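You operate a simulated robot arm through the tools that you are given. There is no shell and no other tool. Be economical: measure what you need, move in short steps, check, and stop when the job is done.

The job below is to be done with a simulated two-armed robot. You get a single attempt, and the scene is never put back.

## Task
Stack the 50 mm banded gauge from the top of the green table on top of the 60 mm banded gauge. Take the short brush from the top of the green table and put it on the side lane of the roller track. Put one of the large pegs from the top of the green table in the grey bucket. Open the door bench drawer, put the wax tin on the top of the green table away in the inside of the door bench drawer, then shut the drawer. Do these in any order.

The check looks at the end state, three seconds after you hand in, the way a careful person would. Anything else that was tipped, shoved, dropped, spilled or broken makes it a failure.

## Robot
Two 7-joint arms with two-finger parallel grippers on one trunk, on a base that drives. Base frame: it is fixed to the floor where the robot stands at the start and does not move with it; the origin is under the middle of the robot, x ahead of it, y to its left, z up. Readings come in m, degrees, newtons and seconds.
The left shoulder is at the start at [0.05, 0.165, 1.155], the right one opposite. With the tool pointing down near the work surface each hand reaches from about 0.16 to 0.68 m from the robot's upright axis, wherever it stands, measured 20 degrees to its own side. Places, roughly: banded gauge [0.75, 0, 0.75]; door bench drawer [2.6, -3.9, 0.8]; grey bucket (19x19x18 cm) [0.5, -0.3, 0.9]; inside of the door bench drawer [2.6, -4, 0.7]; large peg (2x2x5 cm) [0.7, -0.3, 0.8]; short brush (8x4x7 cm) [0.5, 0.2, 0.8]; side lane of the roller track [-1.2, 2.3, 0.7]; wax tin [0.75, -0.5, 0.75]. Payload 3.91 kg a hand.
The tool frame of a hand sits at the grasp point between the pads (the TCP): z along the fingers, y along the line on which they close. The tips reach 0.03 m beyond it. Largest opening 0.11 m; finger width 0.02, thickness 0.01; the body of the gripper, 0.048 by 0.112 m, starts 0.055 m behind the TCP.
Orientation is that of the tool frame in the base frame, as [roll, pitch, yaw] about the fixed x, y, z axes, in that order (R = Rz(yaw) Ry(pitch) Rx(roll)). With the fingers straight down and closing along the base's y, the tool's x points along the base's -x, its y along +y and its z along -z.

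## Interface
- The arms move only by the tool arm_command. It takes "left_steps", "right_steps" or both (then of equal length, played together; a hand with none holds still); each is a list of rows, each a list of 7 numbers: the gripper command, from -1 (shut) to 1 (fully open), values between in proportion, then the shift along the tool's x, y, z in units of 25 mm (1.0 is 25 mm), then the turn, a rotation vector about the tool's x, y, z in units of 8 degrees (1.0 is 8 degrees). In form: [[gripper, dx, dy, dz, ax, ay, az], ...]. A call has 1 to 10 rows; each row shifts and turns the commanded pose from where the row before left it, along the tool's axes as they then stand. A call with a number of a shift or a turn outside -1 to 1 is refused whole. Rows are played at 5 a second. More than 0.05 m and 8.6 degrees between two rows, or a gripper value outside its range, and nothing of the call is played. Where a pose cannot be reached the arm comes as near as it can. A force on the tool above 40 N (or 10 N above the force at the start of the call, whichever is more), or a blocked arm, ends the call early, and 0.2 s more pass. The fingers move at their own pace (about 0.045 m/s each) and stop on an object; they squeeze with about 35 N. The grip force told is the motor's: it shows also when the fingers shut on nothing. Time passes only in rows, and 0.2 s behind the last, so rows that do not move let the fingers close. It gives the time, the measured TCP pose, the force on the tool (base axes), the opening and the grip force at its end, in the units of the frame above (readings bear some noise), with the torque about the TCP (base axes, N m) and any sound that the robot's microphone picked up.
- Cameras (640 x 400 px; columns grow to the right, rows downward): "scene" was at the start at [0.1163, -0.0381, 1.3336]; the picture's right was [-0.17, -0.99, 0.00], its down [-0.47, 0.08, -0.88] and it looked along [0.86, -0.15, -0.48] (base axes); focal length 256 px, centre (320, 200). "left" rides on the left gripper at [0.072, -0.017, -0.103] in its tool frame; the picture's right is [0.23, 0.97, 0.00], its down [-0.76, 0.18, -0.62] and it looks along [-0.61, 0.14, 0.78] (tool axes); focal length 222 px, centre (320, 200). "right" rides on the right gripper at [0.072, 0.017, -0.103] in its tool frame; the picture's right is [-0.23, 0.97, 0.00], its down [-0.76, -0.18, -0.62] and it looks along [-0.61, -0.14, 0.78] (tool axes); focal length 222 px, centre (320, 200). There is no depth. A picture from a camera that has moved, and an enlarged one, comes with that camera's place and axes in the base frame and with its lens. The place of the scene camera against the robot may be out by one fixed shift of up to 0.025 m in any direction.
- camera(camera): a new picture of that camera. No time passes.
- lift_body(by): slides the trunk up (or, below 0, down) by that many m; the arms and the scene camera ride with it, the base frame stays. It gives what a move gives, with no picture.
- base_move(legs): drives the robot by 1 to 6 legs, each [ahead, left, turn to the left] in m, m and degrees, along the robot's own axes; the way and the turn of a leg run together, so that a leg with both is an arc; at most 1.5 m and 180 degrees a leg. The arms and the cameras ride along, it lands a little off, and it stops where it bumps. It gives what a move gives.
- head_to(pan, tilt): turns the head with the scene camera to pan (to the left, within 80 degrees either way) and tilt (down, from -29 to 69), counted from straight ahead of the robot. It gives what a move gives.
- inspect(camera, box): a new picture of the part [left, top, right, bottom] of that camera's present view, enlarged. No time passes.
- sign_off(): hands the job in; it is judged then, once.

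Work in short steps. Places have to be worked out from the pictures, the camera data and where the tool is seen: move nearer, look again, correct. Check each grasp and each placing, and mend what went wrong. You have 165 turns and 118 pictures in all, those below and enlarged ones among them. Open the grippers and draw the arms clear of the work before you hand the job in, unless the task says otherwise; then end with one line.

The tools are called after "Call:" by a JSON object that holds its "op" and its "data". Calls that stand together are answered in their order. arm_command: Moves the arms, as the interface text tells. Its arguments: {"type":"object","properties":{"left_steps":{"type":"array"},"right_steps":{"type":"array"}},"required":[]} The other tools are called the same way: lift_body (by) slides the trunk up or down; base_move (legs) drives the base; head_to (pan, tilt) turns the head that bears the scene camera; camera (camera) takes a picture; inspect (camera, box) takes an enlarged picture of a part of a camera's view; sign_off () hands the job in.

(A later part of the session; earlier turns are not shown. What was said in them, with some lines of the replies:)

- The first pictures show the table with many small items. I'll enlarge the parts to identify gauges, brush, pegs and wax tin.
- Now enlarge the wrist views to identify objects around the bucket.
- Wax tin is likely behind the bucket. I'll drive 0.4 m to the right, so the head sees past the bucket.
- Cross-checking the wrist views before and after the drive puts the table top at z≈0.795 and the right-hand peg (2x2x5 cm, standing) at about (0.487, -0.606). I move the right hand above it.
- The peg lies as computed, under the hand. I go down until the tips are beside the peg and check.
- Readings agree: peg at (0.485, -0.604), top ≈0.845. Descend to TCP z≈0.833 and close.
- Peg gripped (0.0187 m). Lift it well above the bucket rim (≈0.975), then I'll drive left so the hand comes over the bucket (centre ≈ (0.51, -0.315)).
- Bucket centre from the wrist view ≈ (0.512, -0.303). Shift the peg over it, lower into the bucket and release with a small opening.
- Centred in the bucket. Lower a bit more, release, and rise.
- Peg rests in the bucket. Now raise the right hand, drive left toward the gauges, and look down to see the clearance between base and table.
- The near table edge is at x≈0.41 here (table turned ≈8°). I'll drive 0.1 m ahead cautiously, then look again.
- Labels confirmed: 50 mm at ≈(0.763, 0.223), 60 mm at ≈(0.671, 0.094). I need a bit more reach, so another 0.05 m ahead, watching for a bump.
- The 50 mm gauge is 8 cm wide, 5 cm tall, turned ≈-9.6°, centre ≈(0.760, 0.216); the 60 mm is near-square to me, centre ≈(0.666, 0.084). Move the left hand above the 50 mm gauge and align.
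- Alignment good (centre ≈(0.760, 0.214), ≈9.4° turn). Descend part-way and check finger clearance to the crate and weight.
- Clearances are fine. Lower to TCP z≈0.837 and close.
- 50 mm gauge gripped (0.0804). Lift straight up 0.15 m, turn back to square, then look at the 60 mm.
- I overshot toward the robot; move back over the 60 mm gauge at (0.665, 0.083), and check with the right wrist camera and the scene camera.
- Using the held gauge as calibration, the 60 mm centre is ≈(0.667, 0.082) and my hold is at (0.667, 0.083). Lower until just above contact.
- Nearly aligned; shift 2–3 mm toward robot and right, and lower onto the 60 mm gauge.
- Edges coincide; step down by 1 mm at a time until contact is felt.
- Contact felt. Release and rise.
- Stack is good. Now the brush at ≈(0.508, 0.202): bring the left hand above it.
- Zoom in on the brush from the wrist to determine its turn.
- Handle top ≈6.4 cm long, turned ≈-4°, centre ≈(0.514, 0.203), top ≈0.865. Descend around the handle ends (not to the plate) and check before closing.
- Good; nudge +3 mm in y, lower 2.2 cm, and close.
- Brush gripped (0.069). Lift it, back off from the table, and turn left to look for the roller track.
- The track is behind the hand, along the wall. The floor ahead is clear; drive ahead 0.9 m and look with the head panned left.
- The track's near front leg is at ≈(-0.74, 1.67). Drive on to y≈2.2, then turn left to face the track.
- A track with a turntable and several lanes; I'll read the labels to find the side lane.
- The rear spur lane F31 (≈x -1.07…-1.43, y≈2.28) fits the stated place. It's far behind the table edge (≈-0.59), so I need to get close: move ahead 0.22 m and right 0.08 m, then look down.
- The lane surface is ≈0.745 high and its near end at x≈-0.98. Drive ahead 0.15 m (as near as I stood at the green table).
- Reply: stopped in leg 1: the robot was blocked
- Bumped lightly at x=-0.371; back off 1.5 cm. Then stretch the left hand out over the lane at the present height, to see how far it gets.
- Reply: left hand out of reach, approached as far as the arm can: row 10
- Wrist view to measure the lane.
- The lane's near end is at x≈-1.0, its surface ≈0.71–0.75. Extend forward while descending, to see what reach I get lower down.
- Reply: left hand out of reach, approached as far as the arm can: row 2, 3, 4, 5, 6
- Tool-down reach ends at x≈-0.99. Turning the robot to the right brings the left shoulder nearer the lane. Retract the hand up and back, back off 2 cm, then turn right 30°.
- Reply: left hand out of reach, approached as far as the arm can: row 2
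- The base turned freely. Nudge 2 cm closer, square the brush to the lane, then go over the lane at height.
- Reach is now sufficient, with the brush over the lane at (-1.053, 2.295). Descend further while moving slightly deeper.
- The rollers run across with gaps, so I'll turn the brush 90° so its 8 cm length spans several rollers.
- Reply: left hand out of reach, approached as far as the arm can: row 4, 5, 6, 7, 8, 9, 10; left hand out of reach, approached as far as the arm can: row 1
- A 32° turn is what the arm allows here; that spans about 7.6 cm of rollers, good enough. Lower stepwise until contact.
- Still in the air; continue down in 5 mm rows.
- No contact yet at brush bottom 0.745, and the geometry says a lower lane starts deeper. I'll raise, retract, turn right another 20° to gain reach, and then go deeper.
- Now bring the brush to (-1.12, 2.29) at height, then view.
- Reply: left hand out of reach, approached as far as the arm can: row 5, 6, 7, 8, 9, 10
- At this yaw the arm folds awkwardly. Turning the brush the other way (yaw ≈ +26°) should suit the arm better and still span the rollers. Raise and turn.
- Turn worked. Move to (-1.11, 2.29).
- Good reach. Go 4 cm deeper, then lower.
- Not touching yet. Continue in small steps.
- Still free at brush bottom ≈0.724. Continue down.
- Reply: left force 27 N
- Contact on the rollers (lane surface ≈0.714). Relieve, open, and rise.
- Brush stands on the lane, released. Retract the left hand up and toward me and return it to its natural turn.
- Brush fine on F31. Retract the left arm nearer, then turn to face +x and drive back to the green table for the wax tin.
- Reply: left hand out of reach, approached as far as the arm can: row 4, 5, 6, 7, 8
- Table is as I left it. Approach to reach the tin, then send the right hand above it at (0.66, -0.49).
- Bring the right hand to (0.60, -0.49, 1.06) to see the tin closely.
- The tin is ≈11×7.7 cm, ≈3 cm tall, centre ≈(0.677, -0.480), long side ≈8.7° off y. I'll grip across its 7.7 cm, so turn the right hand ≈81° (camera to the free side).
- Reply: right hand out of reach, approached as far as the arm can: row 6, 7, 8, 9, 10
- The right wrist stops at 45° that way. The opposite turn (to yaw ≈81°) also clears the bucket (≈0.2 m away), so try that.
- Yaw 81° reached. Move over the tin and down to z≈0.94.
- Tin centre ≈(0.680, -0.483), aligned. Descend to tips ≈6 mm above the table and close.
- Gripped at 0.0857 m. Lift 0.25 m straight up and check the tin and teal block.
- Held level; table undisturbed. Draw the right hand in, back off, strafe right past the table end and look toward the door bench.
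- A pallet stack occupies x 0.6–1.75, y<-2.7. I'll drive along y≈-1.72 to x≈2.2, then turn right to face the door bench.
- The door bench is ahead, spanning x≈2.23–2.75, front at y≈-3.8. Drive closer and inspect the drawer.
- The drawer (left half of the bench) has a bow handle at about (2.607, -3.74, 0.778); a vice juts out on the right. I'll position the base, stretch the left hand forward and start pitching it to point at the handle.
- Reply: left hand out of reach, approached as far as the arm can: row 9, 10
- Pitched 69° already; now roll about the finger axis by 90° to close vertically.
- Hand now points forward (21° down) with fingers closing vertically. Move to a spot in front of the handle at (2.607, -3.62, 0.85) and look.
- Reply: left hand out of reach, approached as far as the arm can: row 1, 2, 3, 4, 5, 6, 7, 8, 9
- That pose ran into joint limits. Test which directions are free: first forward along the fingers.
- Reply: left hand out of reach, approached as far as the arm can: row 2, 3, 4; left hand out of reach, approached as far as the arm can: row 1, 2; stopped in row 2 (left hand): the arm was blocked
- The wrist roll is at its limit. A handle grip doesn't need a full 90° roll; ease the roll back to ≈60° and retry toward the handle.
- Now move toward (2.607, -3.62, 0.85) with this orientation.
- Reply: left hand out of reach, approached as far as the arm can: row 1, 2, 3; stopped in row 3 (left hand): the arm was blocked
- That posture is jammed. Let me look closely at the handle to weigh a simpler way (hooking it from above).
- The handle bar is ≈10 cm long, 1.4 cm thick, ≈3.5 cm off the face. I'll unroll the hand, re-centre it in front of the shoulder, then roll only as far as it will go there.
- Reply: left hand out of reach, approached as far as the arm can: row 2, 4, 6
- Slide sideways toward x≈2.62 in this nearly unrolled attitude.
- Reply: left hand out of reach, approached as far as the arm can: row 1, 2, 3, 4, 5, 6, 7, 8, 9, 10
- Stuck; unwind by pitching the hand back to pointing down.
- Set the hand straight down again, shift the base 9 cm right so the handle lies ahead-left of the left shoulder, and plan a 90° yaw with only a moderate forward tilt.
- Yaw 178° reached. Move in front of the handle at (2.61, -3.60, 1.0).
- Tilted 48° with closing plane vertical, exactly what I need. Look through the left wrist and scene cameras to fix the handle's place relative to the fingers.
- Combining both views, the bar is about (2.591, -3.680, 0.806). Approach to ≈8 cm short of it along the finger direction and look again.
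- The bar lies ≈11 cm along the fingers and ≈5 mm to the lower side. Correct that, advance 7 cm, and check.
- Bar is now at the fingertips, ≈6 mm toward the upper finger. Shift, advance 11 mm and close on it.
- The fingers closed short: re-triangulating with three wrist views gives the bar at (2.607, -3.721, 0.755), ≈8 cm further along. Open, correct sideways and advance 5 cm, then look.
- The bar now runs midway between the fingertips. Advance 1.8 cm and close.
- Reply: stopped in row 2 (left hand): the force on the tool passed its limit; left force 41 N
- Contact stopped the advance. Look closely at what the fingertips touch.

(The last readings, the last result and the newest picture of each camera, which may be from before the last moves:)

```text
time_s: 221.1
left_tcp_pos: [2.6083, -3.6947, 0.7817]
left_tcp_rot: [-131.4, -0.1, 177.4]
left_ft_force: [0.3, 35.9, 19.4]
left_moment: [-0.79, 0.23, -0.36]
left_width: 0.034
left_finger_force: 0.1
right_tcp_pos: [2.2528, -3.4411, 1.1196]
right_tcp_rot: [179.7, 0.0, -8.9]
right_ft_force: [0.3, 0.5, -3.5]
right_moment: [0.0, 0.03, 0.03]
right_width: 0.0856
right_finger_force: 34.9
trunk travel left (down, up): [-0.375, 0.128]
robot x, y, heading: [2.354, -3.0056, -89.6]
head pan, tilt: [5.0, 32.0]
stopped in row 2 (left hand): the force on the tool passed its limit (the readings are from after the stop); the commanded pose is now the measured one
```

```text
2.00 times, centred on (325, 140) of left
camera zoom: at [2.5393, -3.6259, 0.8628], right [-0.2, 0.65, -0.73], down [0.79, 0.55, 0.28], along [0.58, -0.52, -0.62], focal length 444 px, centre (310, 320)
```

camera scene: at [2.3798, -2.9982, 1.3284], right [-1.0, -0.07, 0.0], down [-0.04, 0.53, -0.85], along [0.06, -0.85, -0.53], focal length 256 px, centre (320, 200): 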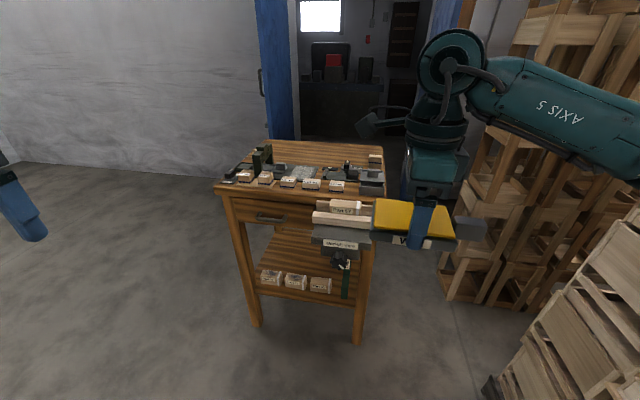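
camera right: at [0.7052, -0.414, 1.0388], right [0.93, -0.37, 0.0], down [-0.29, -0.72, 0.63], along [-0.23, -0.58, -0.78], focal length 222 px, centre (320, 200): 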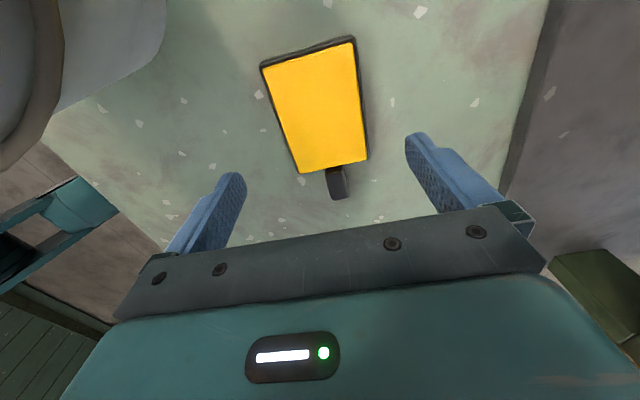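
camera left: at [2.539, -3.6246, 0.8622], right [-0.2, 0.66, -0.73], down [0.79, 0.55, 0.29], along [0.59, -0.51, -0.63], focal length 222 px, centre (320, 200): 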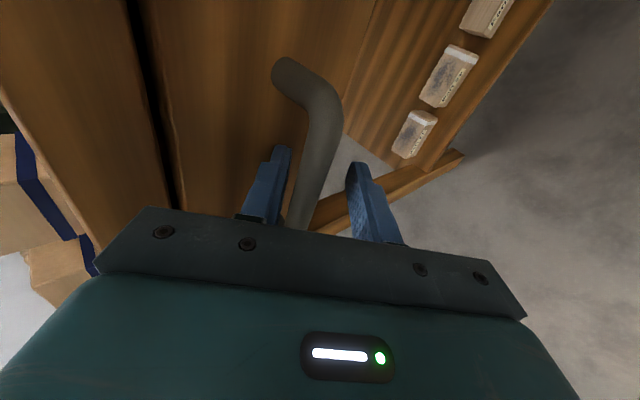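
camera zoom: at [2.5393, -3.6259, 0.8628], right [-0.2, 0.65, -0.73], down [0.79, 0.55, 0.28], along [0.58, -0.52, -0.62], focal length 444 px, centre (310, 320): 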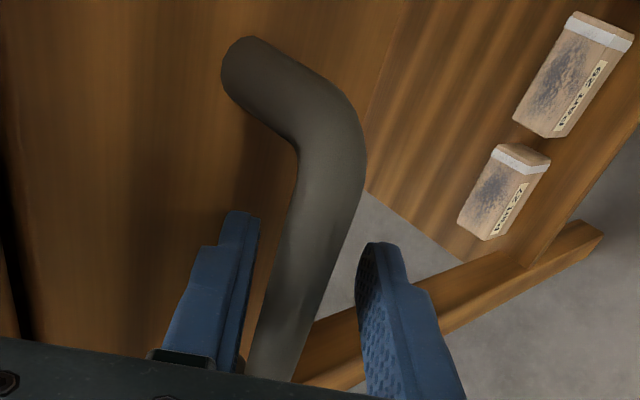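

The torque says the upper fingertip touches the drawer face, so the bar (≈3.5 cm off the face) must already lie between the fingers. Back off 3 mm and close.

Call:
{"op": "arm_command", "data": {"left_steps": [[-0.3, 0, 0, -0.12, 0, 0, 0], [-1, 0, 0, 0, 0, 0, 0], [-1, 0, 0, 0, 0, 0, 0], [-1, 0, 0, 0, 0, 0, 0]]}}

```text
time_s: 222.1
left_tcp_pos: [2.6092, -3.6969, 0.7827]
left_tcp_rot: [-131.4, 0.0, 177.5]
left_ft_force: [3.2, -1.1, 19.7]
left_moment: [-0.05, -0.33, -0.9]
left_width: 0.0162
left_finger_force: 45.3
right_tcp_pos: [2.2524, -3.4441, 1.1189]
right_tcp_rot: [180.0, 0.1, -8.8]
right_ft_force: [0.2, 0.3, -3.1]
right_moment: [-0.04, -0.05, 0.0]
right_width: 0.0855
right_finger_force: 35.1
trunk travel left (down, up): [-0.375, 0.128]
robot x, y, heading: [2.3571, -3.0076, -90.2]
head pan, tilt: [5.0, 32.0]
```

Bar gripped (0.016 m). Pull the drawer straight out (+y) 10 cm.

Call:
{"op": "arm_command", "data": {"left_steps": [[-1, 0.02, 0.53, -0.6, 0, 0, 0], [-1, 0.02, 0.53, -0.6, 0, 0, 0], [-1, 0.02, 0.53, -0.6, 0, 0, 0], [-1, 0.02, 0.53, -0.6, 0, 0, 0], [-1, 0.02, 0.53, -0.6, 0, 0, 0]]}}

Call:
{"op": "camera", "data": {"camera": "scene"}}

```text
time_s: 223.3
left_tcp_pos: [2.6189, -3.6094, 0.7825]
left_tcp_rot: [-131.3, 0.8, 178.3]
left_ft_force: [4.9, 0.0, 3.8]
left_moment: [0.15, -0.17, -1.38]
left_width: 0.0165
left_finger_force: 44.9
right_tcp_pos: [2.2536, -3.4472, 1.1178]
right_tcp_rot: [-179.9, 0.1, -8.8]
right_ft_force: [-0.3, -0.3, -2.5]
right_moment: [0.01, -0.03, 0.0]
right_width: 0.0856
right_finger_force: 34.9
trunk travel left (down, up): [-0.375, 0.128]
robot x, y, heading: [2.3558, -3.0071, -89.6]
head pan, tilt: [5.0, 32.0]
stopped in row 5 (left hand): the force on the tool passed its limit (the readings are from after the stop); the commanded pose is now the measured one
```

```text
16 pictures are left
camera scene: at [2.3614, -3.1481, 1.3279], right [-1.0, -0.09, 0.0], down [-0.05, 0.53, -0.85], along [0.08, -0.84, -0.53], focal length 256 px, centre (320, 200)
```

scene: 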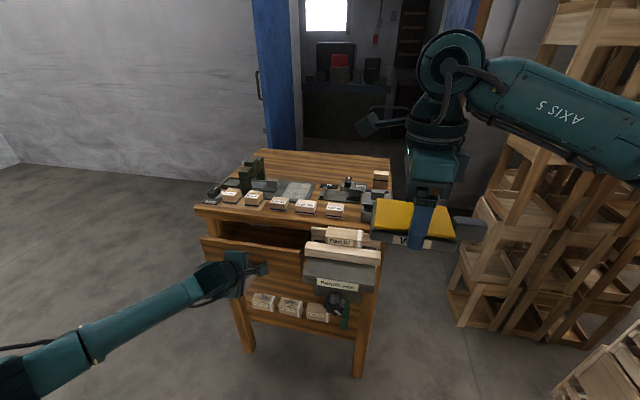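

Drawer is out ≈9 cm and slides along a slightly skewed line (≈6° toward +x). Continue pulling along that line.

Call:
{"op": "arm_command", "data": {"left_steps": [[-1, -0.06, 0.53, -0.59, 0, 0, 0], [-1, -0.06, 0.53, -0.59, 0, 0, 0], [-1, -0.06, 0.53, -0.59, 0, 0, 0], [-1, -0.06, 0.53, -0.59, 0, 0, 0], [-1, -0.06, 0.53, -0.59, 0, 0, 0]]}}

```text
time_s: 224.2
left_tcp_pos: [2.6248, -3.5638, 0.7831]
left_tcp_rot: [-129.8, -1.1, 175.8]
left_ft_force: [-4.1, 1.6, 5.6]
left_moment: [-0.22, -1.12, -0.45]
left_width: 0.0162
left_finger_force: 44.9
left hand out of reach, approached as far as the arm can: row 1, 2, 3, 4
right_tcp_pos: [2.2529, -3.446, 1.1181]
right_tcp_rot: [-180.0, 0.1, -8.8]
right_ft_force: [-1.0, 0.3, -2.5]
right_moment: [0.03, 0.01, 0.0]
right_width: 0.0853
right_finger_force: 35.3
trunk travel left (down, up): [-0.375, 0.128]
robot x, y, heading: [2.3552, -3.0044, -89.8]
head pan, tilt: [5.0, 32.0]
stopped in row 4 (left hand): the force on the tool passed its limit (the readings are from after the stop); the commanded pose is now the measured one
```

Arm limit; draw the base back 7 cm with the grip held.

Call:
{"op": "base_move", "data": {"legs": [[-0.07, 0.008, 0]]}}

Call:
{"op": "camera", "data": {"camera": "scene"}}

```text
time_s: 225.2
left_tcp_pos: [2.6335, -3.4941, 0.783]
left_tcp_rot: [-129.9, -1.4, 176.0]
left_ft_force: [-8.7, 0.4, 10.6]
left_moment: [-0.03, -0.33, -1.04]
left_width: 0.0164
left_finger_force: 45.0
right_tcp_pos: [2.2596, -3.3773, 1.1183]
right_tcp_rot: [180.0, 0.0, -8.8]
right_ft_force: [-0.2, 0.8, -2.4]
right_moment: [-0.01, -0.03, -0.01]
right_width: 0.0857
right_finger_force: 34.1
trunk travel left (down, up): [-0.375, 0.128]
robot x, y, heading: [2.3636, -2.9363, -89.9]
head pan, tilt: [5.0, 32.0]
```

```text
15 pictures are left
camera scene: at [2.3676, -3.0773, 1.3286], right [-1.0, -0.09, 0.0], down [-0.05, 0.53, -0.85], along [0.08, -0.85, -0.53], focal length 256 px, centre (320, 200)
```

scene: 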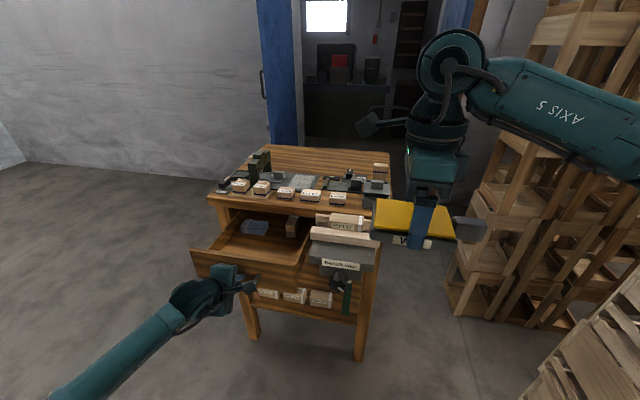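

Drawer is ≈20 cm open. Zoom into it to plan the tin's spot.

Call:
{"op": "inspect", "data": {"camera": "scene", "box": [180, 180, 340, 310]}}

```text
3.08 times, centred on (260, 245) of scene
camera zoom: at [2.3676, -3.0773, 1.3286], right [-1.0, -0.09, 0.0], down [-0.05, 0.53, -0.85], along [0.08, -0.85, -0.53], focal length 788 px, centre (505, 62)
```

zoom: 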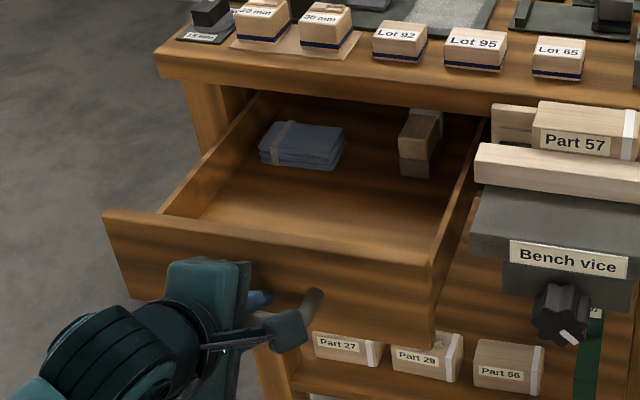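

Free drawer floor is ahead of the cloth and block: x 2.495–2.733, y -3.55…-3.735; the tin (with knob) fits at about (2.637, -3.64). Release the handle and withdraw the left hand.

Call:
{"op": "arm_command", "data": {"left_steps": [[-0.2, 0, 0, 0, 0, 0, 0], [-0.2, 0, 0, 0, 0, 0, 0], [-0.2, 0, 0, -0.8, 0, 0, 0], [-0.2, 0, 0, -0.8, 0, 0, 0], [-0.2, 0, 0, -0.8, 0, 0, 0]]}}

```text
time_s: 226.4
left_tcp_pos: [2.6362, -3.4488, 0.8217]
left_tcp_rot: [-129.9, -1.5, 176.0]
left_ft_force: [0.2, 0.4, -0.8]
left_moment: [-0.01, 0.02, -0.04]
left_width: 0.0439
left_finger_force: 0.1
right_tcp_pos: [2.2607, -3.3765, 1.118]
right_tcp_rot: [-179.8, 0.1, -8.7]
right_ft_force: [-0.4, 0.4, -3.1]
right_moment: [0.0, 0.0, 0.0]
right_width: 0.0855
right_finger_force: 35.3
trunk travel left (down, up): [-0.375, 0.128]
robot x, y, heading: [2.3642, -2.9363, -89.7]
head pan, tilt: [5.0, 32.0]
```

Now go back 8 cm, sideways left 0.44 m and ahead, so the right hand with the tin comes over the drawer.

Call:
{"op": "base_move", "data": {"legs": [[-0.08, 0, 0], [0, 0.43, 0], [0.24, 0, 0]]}}

Call:
{"op": "head_to", "data": {"pan": -18, "tilt": 45}}

Call:
{"op": "camera", "data": {"camera": "scene"}}

```text
time_s: 231.1
left_tcp_pos: [3.0789, -3.6101, 0.8197]
left_tcp_rot: [-129.9, -1.4, 176.1]
left_ft_force: [-0.3, -0.2, 1.4]
left_moment: [0.01, 0.0, 0.01]
left_width: 0.0439
left_finger_force: 0.0
right_tcp_pos: [2.7026, -3.5391, 1.1176]
right_tcp_rot: [-179.9, 0.1, -8.7]
right_ft_force: [0.2, 0.8, -2.9]
right_moment: [0.02, -0.05, -0.01]
right_width: 0.0854
right_finger_force: 35.3
trunk travel left (down, up): [-0.375, 0.128]
robot x, y, heading: [2.8054, -3.0988, -90.0]
head pan, tilt: [5.0, 32.0]
```

```text
time_s: 232.0
left_tcp_pos: [3.0776, -3.6088, 0.8197]
left_tcp_rot: [-130.1, -1.4, 176.1]
left_ft_force: [-0.1, 0.1, 0.2]
left_moment: [-0.01, 0.01, 0.01]
left_width: 0.0443
left_finger_force: 0.1
right_tcp_pos: [2.701, -3.5366, 1.118]
right_tcp_rot: [-179.9, 0.1, -8.8]
right_ft_force: [0.3, 0.5, -2.3]
right_moment: [0.0, -0.03, 0.02]
right_width: 0.0857
right_finger_force: 34.7
trunk travel left (down, up): [-0.375, 0.128]
robot x, y, heading: [2.8045, -3.1, -89.4]
head pan, tilt: [-18.0, 45.0]
```

```text
13 pictures are left
camera scene: at [2.7774, -3.2281, 1.3089], right [-0.95, 0.3, 0.0], down [0.21, 0.67, -0.71], along [-0.21, -0.67, -0.71], focal length 256 px, centre (320, 200)
```

scene: 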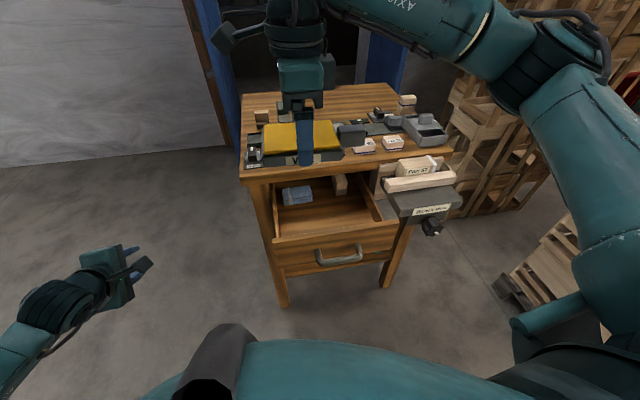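

Good view; the handle confirms the camera shift (+0.02 in y). Move the tin to (2.632, -3.645) and down to z≈0.95.

Call:
{"op": "arm_command", "data": {"right_steps": [[-1, -0.3, 0.67, 0.5, 0, 0, -0.04], [-1, -0.3, 0.67, 0.8, 0, 0, -0.04], [-1, -0.3, 0.67, 0.9, 0, 0, -0.04], [-1, -0.3, 0.67, 1, 0, 0, -0.04], [-1, -0.3, 0.67, 1, 0, 0, -0.04], [-1, -0.3, 0.67, 1, 0, 0, -0.04], [-1, -0.3, 0.67, 1, 0, 0, -0.04]]}}

Call:
{"op": "inspect", "data": {"camera": "scene", "box": [220, 110, 460, 300]}}

```text
time_s: 233.6
left_tcp_pos: [3.0784, -3.6094, 0.8203]
left_tcp_rot: [-130.1, -1.5, 176.0]
left_ft_force: [0.7, 0.3, 0.1]
left_moment: [0.01, 0.0, 0.0]
left_width: 0.0442
left_finger_force: 0.0
right_tcp_pos: [2.6372, -3.6495, 0.9608]
right_tcp_rot: [-180.0, 0.2, -6.5]
right_ft_force: [0.0, 0.1, -2.8]
right_moment: [0.02, -0.04, 0.02]
right_width: 0.0855
right_finger_force: 34.3
trunk travel left (down, up): [-0.375, 0.128]
robot x, y, heading: [2.8052, -3.0963, -89.7]
head pan, tilt: [-18.0, 45.0]
```

```text
2.11 times, centred on (340, 205) of scene
camera zoom: at [2.7772, -3.2284, 1.3089], right [-0.95, 0.3, 0.0], down [0.22, 0.67, -0.71], along [-0.22, -0.67, -0.71], focal length 539 px, centre (278, 190)
```

zoom: 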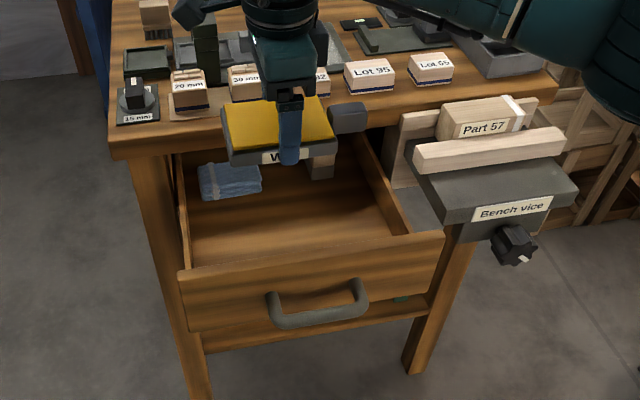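

Tin lines up with the free part of the drawer. Shift 7 mm outwards and lower to just above the drawer rim; check.

Call:
{"op": "arm_command", "data": {"right_steps": [[-1, 0, -0.3, 0.8, 0, 0, 0], [-1, 0, 0, 0.8, 0, 0, 0], [-1, 0, 0, 0.8, 0, 0, 0], [-1, 0, 0, 0.8, 0, 0, 0], [-1, 0, 0, 0.8, 0, 0, 0]]}}

Call:
{"op": "inspect", "data": {"camera": "scene", "box": [220, 110, 460, 300]}}

```text
time_s: 234.8
left_tcp_pos: [3.0795, -3.609, 0.8202]
left_tcp_rot: [-130.0, -1.4, 176.1]
left_ft_force: [0.2, 0.0, -0.4]
left_moment: [0.01, -0.03, 0.02]
left_width: 0.0444
left_finger_force: 0.1
right_tcp_pos: [2.6335, -3.6415, 0.8602]
right_tcp_rot: [-179.9, 0.1, -6.5]
right_ft_force: [0.3, 0.5, -3.5]
right_moment: [0.0, 0.02, -0.04]
right_width: 0.0854
right_finger_force: 35.4
trunk travel left (down, up): [-0.375, 0.128]
robot x, y, heading: [2.8045, -3.1015, -89.7]
head pan, tilt: [-18.0, 45.0]
```

```text
2.11 times, centred on (340, 205) of scene
camera zoom: at [2.7773, -3.2283, 1.3089], right [-0.95, 0.3, 0.0], down [0.22, 0.67, -0.71], along [-0.22, -0.67, -0.71], focal length 539 px, centre (278, 190)
```

zoom: 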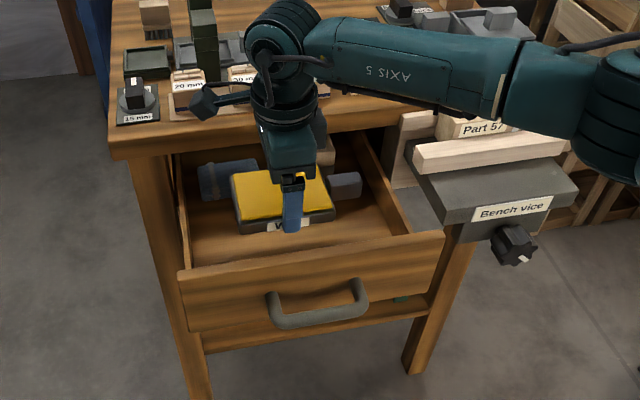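

Clear. Lower 4 cm more, checking the elbow against the vice part.

Call:
{"op": "arm_command", "data": {"right_steps": [[-1, 0, 0, 0.8, 0, 0, 0], [-1, 0, 0, 0.8, 0, 0, 0]]}}

Call:
{"op": "camera", "data": {"camera": "scene"}}

```text
time_s: 235.4
left_tcp_pos: [3.0778, -3.6108, 0.8204]
left_tcp_rot: [-130.1, -1.3, 176.1]
left_ft_force: [-0.5, 0.4, 0.2]
left_moment: [-0.02, 0.0, -0.02]
left_width: 0.0438
left_finger_force: 0.1
right_tcp_pos: [2.6351, -3.64, 0.8222]
right_tcp_rot: [-179.9, 0.1, -6.5]
right_ft_force: [0.2, -0.2, -2.8]
right_moment: [-0.04, 0.0, 0.0]
right_width: 0.0855
right_finger_force: 35.4
trunk travel left (down, up): [-0.375, 0.128]
robot x, y, heading: [2.8058, -3.097, -89.6]
head pan, tilt: [-18.0, 45.0]
```

```text
10 pictures are left
camera scene: at [2.7773, -3.2282, 1.3089], right [-0.95, 0.3, 0.0], down [0.22, 0.67, -0.71], along [-0.22, -0.67, -0.71], focal length 256 px, centre (320, 200)
```

scene: 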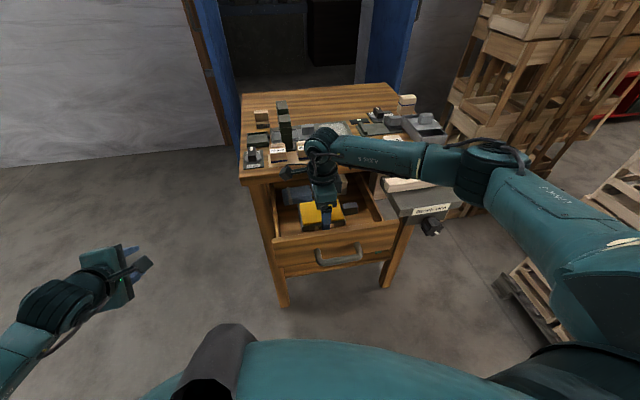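

Fine so far. Lower stepwise to contact.

Call:
{"op": "arm_command", "data": {"right_steps": [[-1, 0, 0, 0.4, 0, 0, 0], [-1, 0, 0, 0.4, 0, 0, 0], [-1, 0, 0, 0, 0, 0, 0]]}}

Call:
{"op": "arm_command", "data": {"right_steps": [[-1, 0, 0, 0.2, 0, 0, 0], [-1, 0, 0, 0.2, 0, 0, 0], [-1, 0, 0, 0, 0, 0, 0]]}}

Call:
{"op": "arm_command", "data": {"right_steps": [[-1, 0, 0, 0.2, 0, 0, 0], [-1, 0, 0, 0, 0, 0, 0]]}}

```text
time_s: 236.2
left_tcp_pos: [3.0789, -3.61, 0.8207]
left_tcp_rot: [-130.0, -1.5, 176.1]
left_ft_force: [0.2, 0.1, -0.2]
left_moment: [0.01, 0.01, 0.0]
left_width: 0.044
left_finger_force: 0.1
right_tcp_pos: [2.6341, -3.6399, 0.8019]
right_tcp_rot: [-179.9, 0.1, -6.5]
right_ft_force: [0.3, 0.2, -2.5]
right_moment: [-0.02, 0.0, -0.01]
right_width: 0.0854
right_finger_force: 35.1
trunk travel left (down, up): [-0.375, 0.128]
robot x, y, heading: [2.8047, -3.0985, -89.6]
head pan, tilt: [-18.0, 45.0]
```

```text
time_s: 237.0
left_tcp_pos: [3.0782, -3.6096, 0.8196]
left_tcp_rot: [-130.0, -1.5, 176.1]
left_ft_force: [0.3, -0.1, 1.1]
left_moment: [0.03, -0.04, -0.02]
left_width: 0.0443
left_finger_force: 0.0
right_tcp_pos: [2.6348, -3.6402, 0.7918]
right_tcp_rot: [-179.9, 0.1, -6.5]
right_ft_force: [0.3, 0.5, -3.3]
right_moment: [0.02, -0.01, -0.01]
right_width: 0.0855
right_finger_force: 35.0
trunk travel left (down, up): [-0.375, 0.128]
robot x, y, heading: [2.8021, -3.1018, -89.7]
head pan, tilt: [-18.0, 45.0]
```

```text
time_s: 237.6
left_tcp_pos: [3.0782, -3.6106, 0.8205]
left_tcp_rot: [-130.0, -1.4, 176.1]
left_ft_force: [-0.1, 1.2, 0.0]
left_moment: [0.03, -0.02, 0.03]
left_width: 0.0442
left_finger_force: 0.1
right_tcp_pos: [2.6335, -3.6399, 0.7878]
right_tcp_rot: [-179.9, 0.2, -6.5]
right_ft_force: [0.6, -0.9, -3.4]
right_moment: [-0.02, -0.03, -0.01]
right_width: 0.0858
right_finger_force: 35.3
trunk travel left (down, up): [-0.375, 0.128]
robot x, y, heading: [2.8061, -3.0978, -89.7]
head pan, tilt: [-18.0, 45.0]
```

No contact yet; continue in 5 mm steps.

Call:
{"op": "arm_command", "data": {"right_steps": [[-1, 0, 0, 0.2, 0, 0, 0], [-1, 0, 0, 0, 0, 0, 0]]}}

Call:
{"op": "arm_command", "data": {"right_steps": [[-1, 0, 0, 0.2, 0, 0, 0], [-1, 0, 0, 0, 0, 0, 0]]}}

Call:
{"op": "arm_command", "data": {"right_steps": [[-1, 0, 0, 0.2, 0, 0, 0], [-1, 0, 0, 0, 0, 0, 0]]}}

```text
time_s: 238.2
left_tcp_pos: [3.0781, -3.6096, 0.8201]
left_tcp_rot: [-130.0, -1.4, 176.0]
left_ft_force: [-0.8, -0.3, -0.5]
left_moment: [-0.01, -0.02, 0.0]
left_width: 0.0441
left_finger_force: 0.0
right_tcp_pos: [2.6336, -3.6397, 0.7836]
right_tcp_rot: [-179.9, 0.0, -6.6]
right_ft_force: [-0.4, 0.0, -1.9]
right_moment: [-0.01, -0.06, 0.0]
right_width: 0.0855
right_finger_force: 34.9
trunk travel left (down, up): [-0.375, 0.128]
robot x, y, heading: [2.8044, -3.0967, -89.7]
head pan, tilt: [-18.0, 45.0]
```

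```text
time_s: 238.8
left_tcp_pos: [3.0788, -3.6098, 0.8205]
left_tcp_rot: [-130.0, -1.4, 176.1]
left_ft_force: [0.2, 0.0, -1.1]
left_moment: [0.02, 0.01, 0.0]
left_width: 0.0441
left_finger_force: 0.1
right_tcp_pos: [2.6329, -3.6398, 0.7765]
right_tcp_rot: [-179.9, 0.1, -6.4]
right_ft_force: [-0.4, 0.8, -3.0]
right_moment: [0.0, -0.03, 0.01]
right_width: 0.0856
right_finger_force: 34.7
trunk travel left (down, up): [-0.375, 0.128]
robot x, y, heading: [2.8065, -3.1022, -89.9]
head pan, tilt: [-18.0, 45.0]
```

```text
time_s: 239.4
left_tcp_pos: [3.079, -3.6091, 0.8206]
left_tcp_rot: [-129.9, -1.6, 176.1]
left_ft_force: [-0.2, -0.3, 0.2]
left_moment: [0.01, 0.02, 0.03]
left_width: 0.0441
left_finger_force: 0.1
right_tcp_pos: [2.6346, -3.6398, 0.7745]
right_tcp_rot: [180.0, 0.2, -6.4]
right_ft_force: [-0.6, 0.3, 6.5]
right_moment: [0.28, 0.87, -0.02]
right_width: 0.0856
right_finger_force: 35.0
trunk travel left (down, up): [-0.375, 0.128]
robot x, y, heading: [2.8055, -3.0987, -89.4]
head pan, tilt: [-18.0, 45.0]
```

Contact, but off-centre toward the knob. Look closely before releasing.

Call:
{"op": "inspect", "data": {"camera": "scene", "box": [260, 160, 400, 280]}}

```text
3.33 times, centred on (330, 220) of scene
camera zoom: at [2.7777, -3.2272, 1.3092], right [-0.95, 0.3, 0.0], down [0.22, 0.67, -0.71], along [-0.22, -0.67, -0.71], focal length 854 px, centre (287, 133)
```

zoom: 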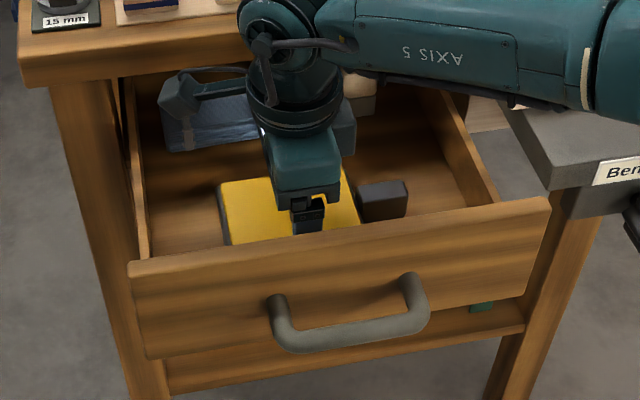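

The knob end is simply resting on the drawer floor, all inside. Release and rise straight up.

Call:
{"op": "arm_command", "data": {"right_steps": [[0.9, 0, 0, 0, 0, 0, 0], [0.9, 0, 0, 0, 0, 0, 0], [0.9, 0, 0, 0, 0, 0, 0], [0.9, 0, 0, -0.6, 0, 0, 0], [0.9, 0, 0, -1, 0, 0, 0], [0.9, 0, 0, -1, 0, 0, 0], [0.9, 0, 0, -1, 0, 0, 0], [0.9, 0, 0, -1, 0, 0, 0], [0.9, 0, 0, -1, 0, 0, 0], [0.9, 0, 0, -1, 0, 0, 0]]}}

Call:
{"op": "arm_command", "data": {"right_steps": [[0.9, 0, 0, -1, 0, 0, 0], [0.9, 0, 0, -1, 0, 0, 0], [0.9, 0, 0, -1, 0, 0, 0], [0.9, 0, 0, -1, 0, 0, 0], [0.9, 0, -1, -1, 0, 0, 0], [0.9, 0, -1, 0, 0, 0, 0], [0.9, 0, -1, 0, 0, 0, 0], [0.9, 0, -1, 0, 0, 0, 0]]}}

Call:
{"op": "camera", "data": {"camera": "scene"}}

```text
time_s: 241.6
left_tcp_pos: [3.0779, -3.6085, 0.8205]
left_tcp_rot: [-130.0, -1.4, 176.1]
left_ft_force: [-0.5, -0.7, -0.3]
left_moment: [-0.02, -0.02, 0.01]
left_width: 0.0441
left_finger_force: 0.0
right_tcp_pos: [2.6355, -3.64, 0.9394]
right_tcp_rot: [-179.9, 0.1, -6.5]
right_ft_force: [0.5, -0.3, 0.2]
right_moment: [0.02, 0.01, -0.01]
right_width: 0.1046
right_finger_force: 0.2
trunk travel left (down, up): [-0.375, 0.128]
robot x, y, heading: [2.8059, -3.0981, -89.8]
head pan, tilt: [-18.0, 45.0]
```

```text
time_s: 243.4
left_tcp_pos: [3.0786, -3.609, 0.8204]
left_tcp_rot: [-129.9, -1.4, 176.1]
left_ft_force: [0.2, -1.2, 0.5]
left_moment: [0.02, 0.02, 0.03]
left_width: 0.044
left_finger_force: 0.1
right_tcp_pos: [2.6463, -3.5395, 1.0628]
right_tcp_rot: [-179.9, 0.1, -6.4]
right_ft_force: [-0.3, 0.0, -0.4]
right_moment: [0.0, 0.01, 0.04]
right_width: 0.1044
right_finger_force: 0.0
trunk travel left (down, up): [-0.375, 0.128]
robot x, y, heading: [2.8062, -3.1001, -89.5]
head pan, tilt: [-18.0, 45.0]
```

```text
8 pictures are left
camera scene: at [2.7773, -3.2277, 1.309], right [-0.95, 0.3, 0.0], down [0.22, 0.67, -0.71], along [-0.22, -0.67, -0.71], focal length 256 px, centre (320, 200)
```

scene: 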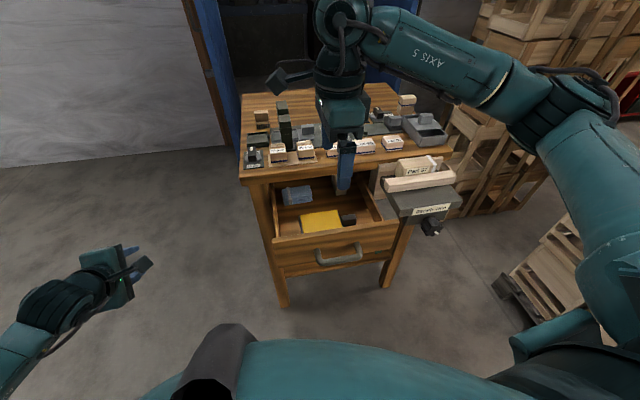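

The tin lies in the drawer. Tuck the right arm in and unwind it, and close the left fingers, before using the left fist to push the drawer shut.

Call:
{"op": "arm_command", "data": {"right_steps": [[0.9, 0, -1, -1, 0, 0, 0], [0.9, 0, -1, -1, 0, 0, 0], [0.9, 0, -0.6, 0, 0, 0, 0], [0.9, 0, 0, 0, 0, 0, -1], [0.9, 0, 0, 0, 0, 0, -1], [0.9, 0, 0, 0, 0, 0, -1], [0.9, 0, 0, 0, 0, 0, -1], [0.9, 0, 0, 0, 0, 0, -1], [0.9, 0, 0, 0, 0, 0, -1], [0.9, 0, 0, 0, 0, 0, -1]], "left_steps": [[-1, 0, 0, 0, 0, 0, 0], [-1, 0, 0, 0, 0, 0, 0], [-1, 0, 0, 0, 0, 0, 0], [-1, 0, 0, 0, 0, 0, 0], [-1, 0, 0, 0, 0, 0, 0], [-1, 0, 0, 0, 0, 0, 0], [-1, 0, 0, 0, 0, 0, 0], [-1, 0, 0, 0, 0, 0, 0], [-1, 0, 0, 0, 0, 0, 0], [-1, 0, 0, 0, 0, 0, 0]]}}

Call:
{"op": "base_move", "data": {"legs": [[-0.16, 0, 0], [0, -0.437, 0]]}}

Call:
{"op": "head_to", "data": {"pan": 10, "tilt": 38}}

Call:
{"op": "camera", "data": {"camera": "scene"}}

```text
time_s: 245.6
left_tcp_pos: [3.0784, -3.6097, 0.821]
left_tcp_rot: [-130.0, -1.4, 176.1]
left_ft_force: [0.0, -0.1, 0.0]
left_moment: [-0.02, 0.0, -0.01]
left_width: 0.0
left_finger_force: 35.1
right_tcp_pos: [2.6542, -3.477, 1.1134]
right_tcp_rot: [-179.9, 0.1, 49.6]
right_ft_force: [1.1, 0.7, 0.2]
right_moment: [0.0, 0.01, 0.04]
right_width: 0.1045
right_finger_force: 0.2
trunk travel left (down, up): [-0.375, 0.128]
robot x, y, heading: [2.8046, -3.0945, -89.7]
head pan, tilt: [-18.0, 45.0]
```

```text
time_s: 249.2
left_tcp_pos: [2.6484, -3.451, 0.8213]
left_tcp_rot: [-130.0, -1.4, 176.6]
left_ft_force: [-0.4, -0.5, 0.4]
left_moment: [0.0, -0.01, 0.0]
left_width: 0.0
left_finger_force: 35.1
right_tcp_pos: [2.2229, -3.3212, 1.1133]
right_tcp_rot: [-179.9, 0.0, 50.1]
right_ft_force: [-0.3, 0.4, 1.1]
right_moment: [0.05, 0.0, -0.04]
right_width: 0.1047
right_finger_force: 0.0
trunk travel left (down, up): [-0.375, 0.128]
robot x, y, heading: [2.3705, -2.9411, -88.9]
head pan, tilt: [-18.0, 45.0]
```

```text
time_s: 250.2
left_tcp_pos: [2.6494, -3.4507, 0.8208]
left_tcp_rot: [-130.0, -1.5, 176.6]
left_ft_force: [0.7, 1.2, -0.7]
left_moment: [0.02, -0.01, -0.04]
left_width: 0.0001
left_finger_force: 35.3
right_tcp_pos: [2.2225, -3.321, 1.1132]
right_tcp_rot: [-180.0, 0.0, 50.1]
right_ft_force: [0.2, 0.0, -1.0]
right_moment: [-0.01, 0.01, -0.04]
right_width: 0.1044
right_finger_force: 0.1
trunk travel left (down, up): [-0.375, 0.128]
robot x, y, heading: [2.3703, -2.9435, -89.3]
head pan, tilt: [10.0, 38.0]
```

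```text
7 pictures are left
camera scene: at [2.3839, -3.079, 1.3192], right [-0.98, -0.19, 0.0], down [-0.12, 0.6, -0.79], along [0.15, -0.77, -0.62], focal length 256 px, centre (320, 200)
```

scene: 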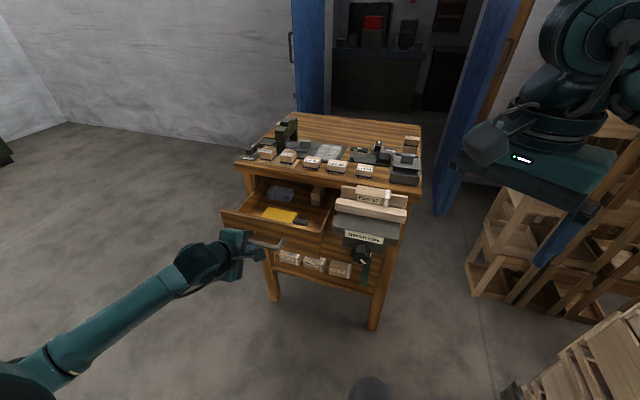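

Fist is in front of the drawer face, above the handle bar. Drive ahead 0.16 m to push it.

Call:
{"op": "base_move", "data": {"legs": [[0.16, -0.012, 0]]}}

Call:
{"op": "inspect", "data": {"camera": "scene", "box": [200, 150, 420, 330]}}

```text
time_s: 251.6
left_tcp_pos: [2.6375, -3.6131, 0.8199]
left_tcp_rot: [-130.0, -1.4, 176.6]
left_ft_force: [0.5, 0.2, -0.1]
left_moment: [-0.01, 0.0, 0.05]
left_width: 0.0
left_finger_force: 35.0
right_tcp_pos: [2.2134, -3.4822, 1.1138]
right_tcp_rot: [-179.9, 0.0, 50.0]
right_ft_force: [0.4, -0.3, -0.7]
right_moment: [-0.03, 0.02, 0.01]
right_width: 0.1047
right_finger_force: 0.1
trunk travel left (down, up): [-0.375, 0.128]
robot x, y, heading: [2.3594, -3.1009, -89.2]
head pan, tilt: [10.0, 38.0]
```

```text
2.22 times, centred on (310, 240) of scene
camera zoom: at [2.374, -3.2402, 1.3191], right [-0.98, -0.19, 0.0], down [-0.12, 0.61, -0.79], along [0.15, -0.77, -0.62], focal length 569 px, centre (342, 111)
```

zoom: 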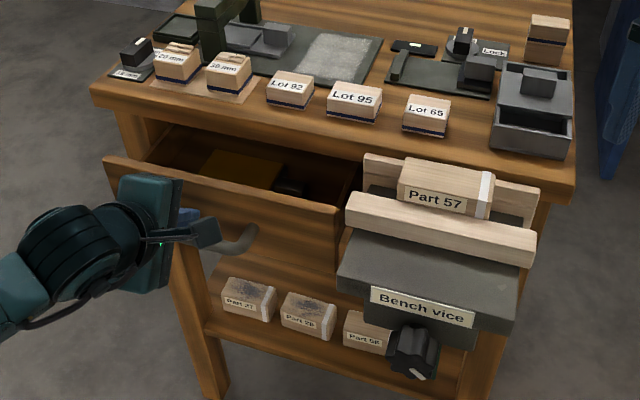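

The drawer slides in smoothly. Push 8 cm further, then finish gently with the arm.

Call:
{"op": "base_move", "data": {"legs": [[0.08, -0.009, 0]]}}

Call:
{"op": "inspect", "data": {"camera": "scene", "box": [200, 170, 420, 350]}}

```text
time_s: 252.6
left_tcp_pos: [2.631, -3.6929, 0.8205]
left_tcp_rot: [-129.9, -1.4, 176.6]
left_ft_force: [0.3, -0.2, 0.0]
left_moment: [0.02, -0.01, 0.03]
left_width: 0.0002
left_finger_force: 34.8
right_tcp_pos: [2.2057, -3.5623, 1.1135]
right_tcp_rot: [-179.8, 0.0, 50.0]
right_ft_force: [0.1, 0.0, -0.1]
right_moment: [0.03, -0.01, 0.01]
right_width: 0.1046
right_finger_force: 0.0
trunk travel left (down, up): [-0.375, 0.128]
robot x, y, heading: [2.353, -3.1834, -89.2]
head pan, tilt: [10.0, 38.0]
```

```text
2.22 times, centred on (310, 260) of scene
camera zoom: at [2.3662, -3.3201, 1.3191], right [-0.98, -0.19, 0.0], down [-0.12, 0.61, -0.79], along [0.15, -0.77, -0.62], focal length 569 px, centre (342, 67)
```

zoom: 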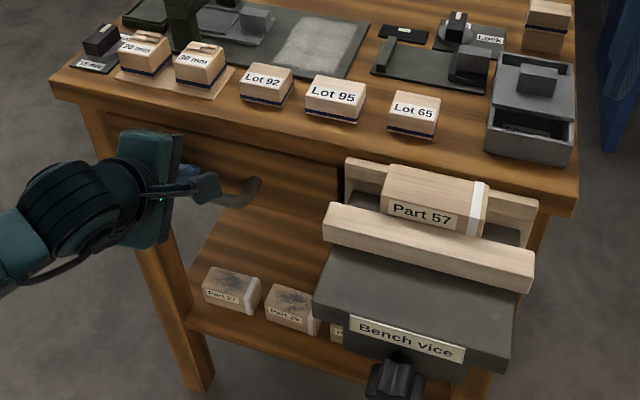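

Almost shut. Push on with the arm in 7 mm steps until it resists.

Call:
{"op": "arm_command", "data": {"left_steps": [[-1, 0, -0.18, 0.214, 0, 0, 0], [-1, 0, -0.18, 0.214, 0, 0, 0], [-1, 0, -0.18, 0.214, 0, 0, 0], [-1, 0, 0, 0, 0, 0, 0]]}}

```text
time_s: 253.6
left_tcp_pos: [2.6294, -3.709, 0.8202]
left_tcp_rot: [-130.0, -1.4, 176.6]
left_ft_force: [2.7, 22.5, 4.4]
left_moment: [0.15, 0.01, -0.16]
left_width: 0.0003
left_finger_force: 34.9
right_tcp_pos: [2.205, -3.5604, 1.1144]
right_tcp_rot: [-180.0, 0.0, 50.1]
right_ft_force: [-1.1, -0.4, 0.3]
right_moment: [-0.04, 0.01, -0.03]
right_width: 0.1046
right_finger_force: 0.2
trunk travel left (down, up): [-0.375, 0.128]
robot x, y, heading: [2.3535, -3.1806, -89.1]
head pan, tilt: [10.0, 38.0]
```

Firm resistance at the shut position. Back away 0.25 m and view the drawer.

Call:
{"op": "base_move", "data": {"legs": [[-0.25, 0, 0]]}}

Call:
{"op": "camera", "data": {"camera": "scene"}}

```text
time_s: 255.4
left_tcp_pos: [2.6254, -3.4676, 0.8212]
left_tcp_rot: [-130.0, -1.4, 176.6]
left_ft_force: [-0.5, 0.5, 0.0]
left_moment: [-0.01, 0.02, 0.02]
left_width: 0.0
left_finger_force: 34.9
right_tcp_pos: [2.2021, -3.3168, 1.1135]
right_tcp_rot: [-179.9, 0.0, 50.0]
right_ft_force: [0.2, 0.0, -1.0]
right_moment: [0.01, -0.03, -0.01]
right_width: 0.1046
right_finger_force: 0.0
trunk travel left (down, up): [-0.375, 0.128]
robot x, y, heading: [2.3489, -2.9404, -89.2]
head pan, tilt: [10.0, 38.0]
```

```text
4 pictures are left
camera scene: at [2.363, -3.0752, 1.3193], right [-0.98, -0.19, 0.0], down [-0.12, 0.6, -0.79], along [0.15, -0.77, -0.62], focal length 256 px, centre (320, 200)
```

scene: 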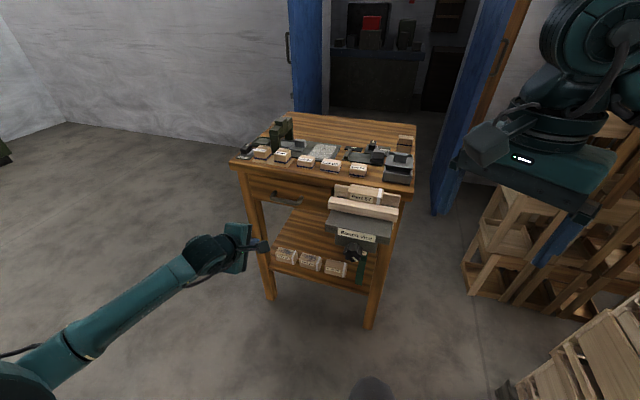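

The drawer is shut and the bench undisturbed. Open the left gripper and back clear.

Call:
{"op": "arm_command", "data": {"left_steps": [[1, 0, 0, -0.5, 0, 0, 0], [1, 0, 0, -0.5, 0, 0, 0], [1, 0, 0, 0, 0, 0, 0], [1, 0, 0, 0, 0, 0, 0], [1, 0, 0, 0, 0, 0, 0], [1, 0, 0, 0, 0, 0, 0]]}}

Call:
{"op": "base_move", "data": {"legs": [[-0.4, 0.1, 0]]}}

Call:
{"op": "inspect", "data": {"camera": "scene", "box": [220, 100, 440, 300]}}

```text
time_s: 256.8
left_tcp_pos: [2.6265, -3.4496, 0.8363]
left_tcp_rot: [-130.0, -1.4, 176.6]
left_ft_force: [-0.6, -0.9, 0.3]
left_moment: [0.0, -0.02, 0.0]
left_width: 0.11
left_finger_force: 0.1
right_tcp_pos: [2.2019, -3.3186, 1.113]
right_tcp_rot: [-179.9, 0.0, 50.0]
right_ft_force: [0.5, 0.0, 0.3]
right_moment: [-0.01, -0.01, -0.01]
right_width: 0.1045
right_finger_force: 0.1
trunk travel left (down, up): [-0.375, 0.128]
robot x, y, heading: [2.3515, -2.9384, -89.1]
head pan, tilt: [10.0, 38.0]
```

```text
time_s: 259.4
left_tcp_pos: [2.7182, -3.0439, 0.8369]
left_tcp_rot: [-130.0, -1.4, 176.5]
left_ft_force: [-0.1, 0.5, -0.4]
left_moment: [0.0, -0.01, -0.05]
left_width: 0.1102
left_finger_force: 0.0
right_tcp_pos: [2.2941, -2.9103, 1.1143]
right_tcp_rot: [-180.0, 0.1, 49.8]
right_ft_force: [0.4, 0.1, -0.2]
right_moment: [0.05, 0.0, 0.03]
right_width: 0.1045
right_finger_force: 0.1
trunk travel left (down, up): [-0.375, 0.128]
robot x, y, heading: [2.4421, -2.535, -89.1]
head pan, tilt: [10.0, 38.0]
```

```text
2.00 times, centred on (330, 200) of scene
camera zoom: at [2.4561, -2.6684, 1.3192], right [-0.98, -0.18, 0.0], down [-0.11, 0.6, -0.79], along [0.14, -0.77, -0.62], focal length 512 px, centre (300, 200)
```

zoom: 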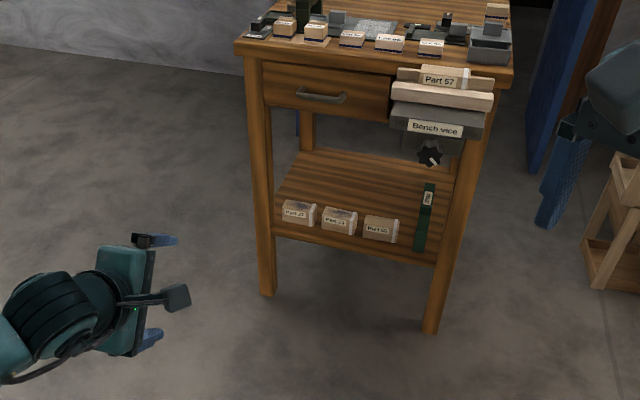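

The drawer is flush and shut, both grippers are open and clear, and every part of the task is done. I hand in now.

Call:
{"op": "sign_off", "data": {}}

```text
The job is handed in.
```

All four parts are done and handed in: the 50 mm gauge is on the 60 mm gauge, the short brush is on side lane F31, one large peg is in the grey bucket, and the wax tin is in the shut door bench drawer.
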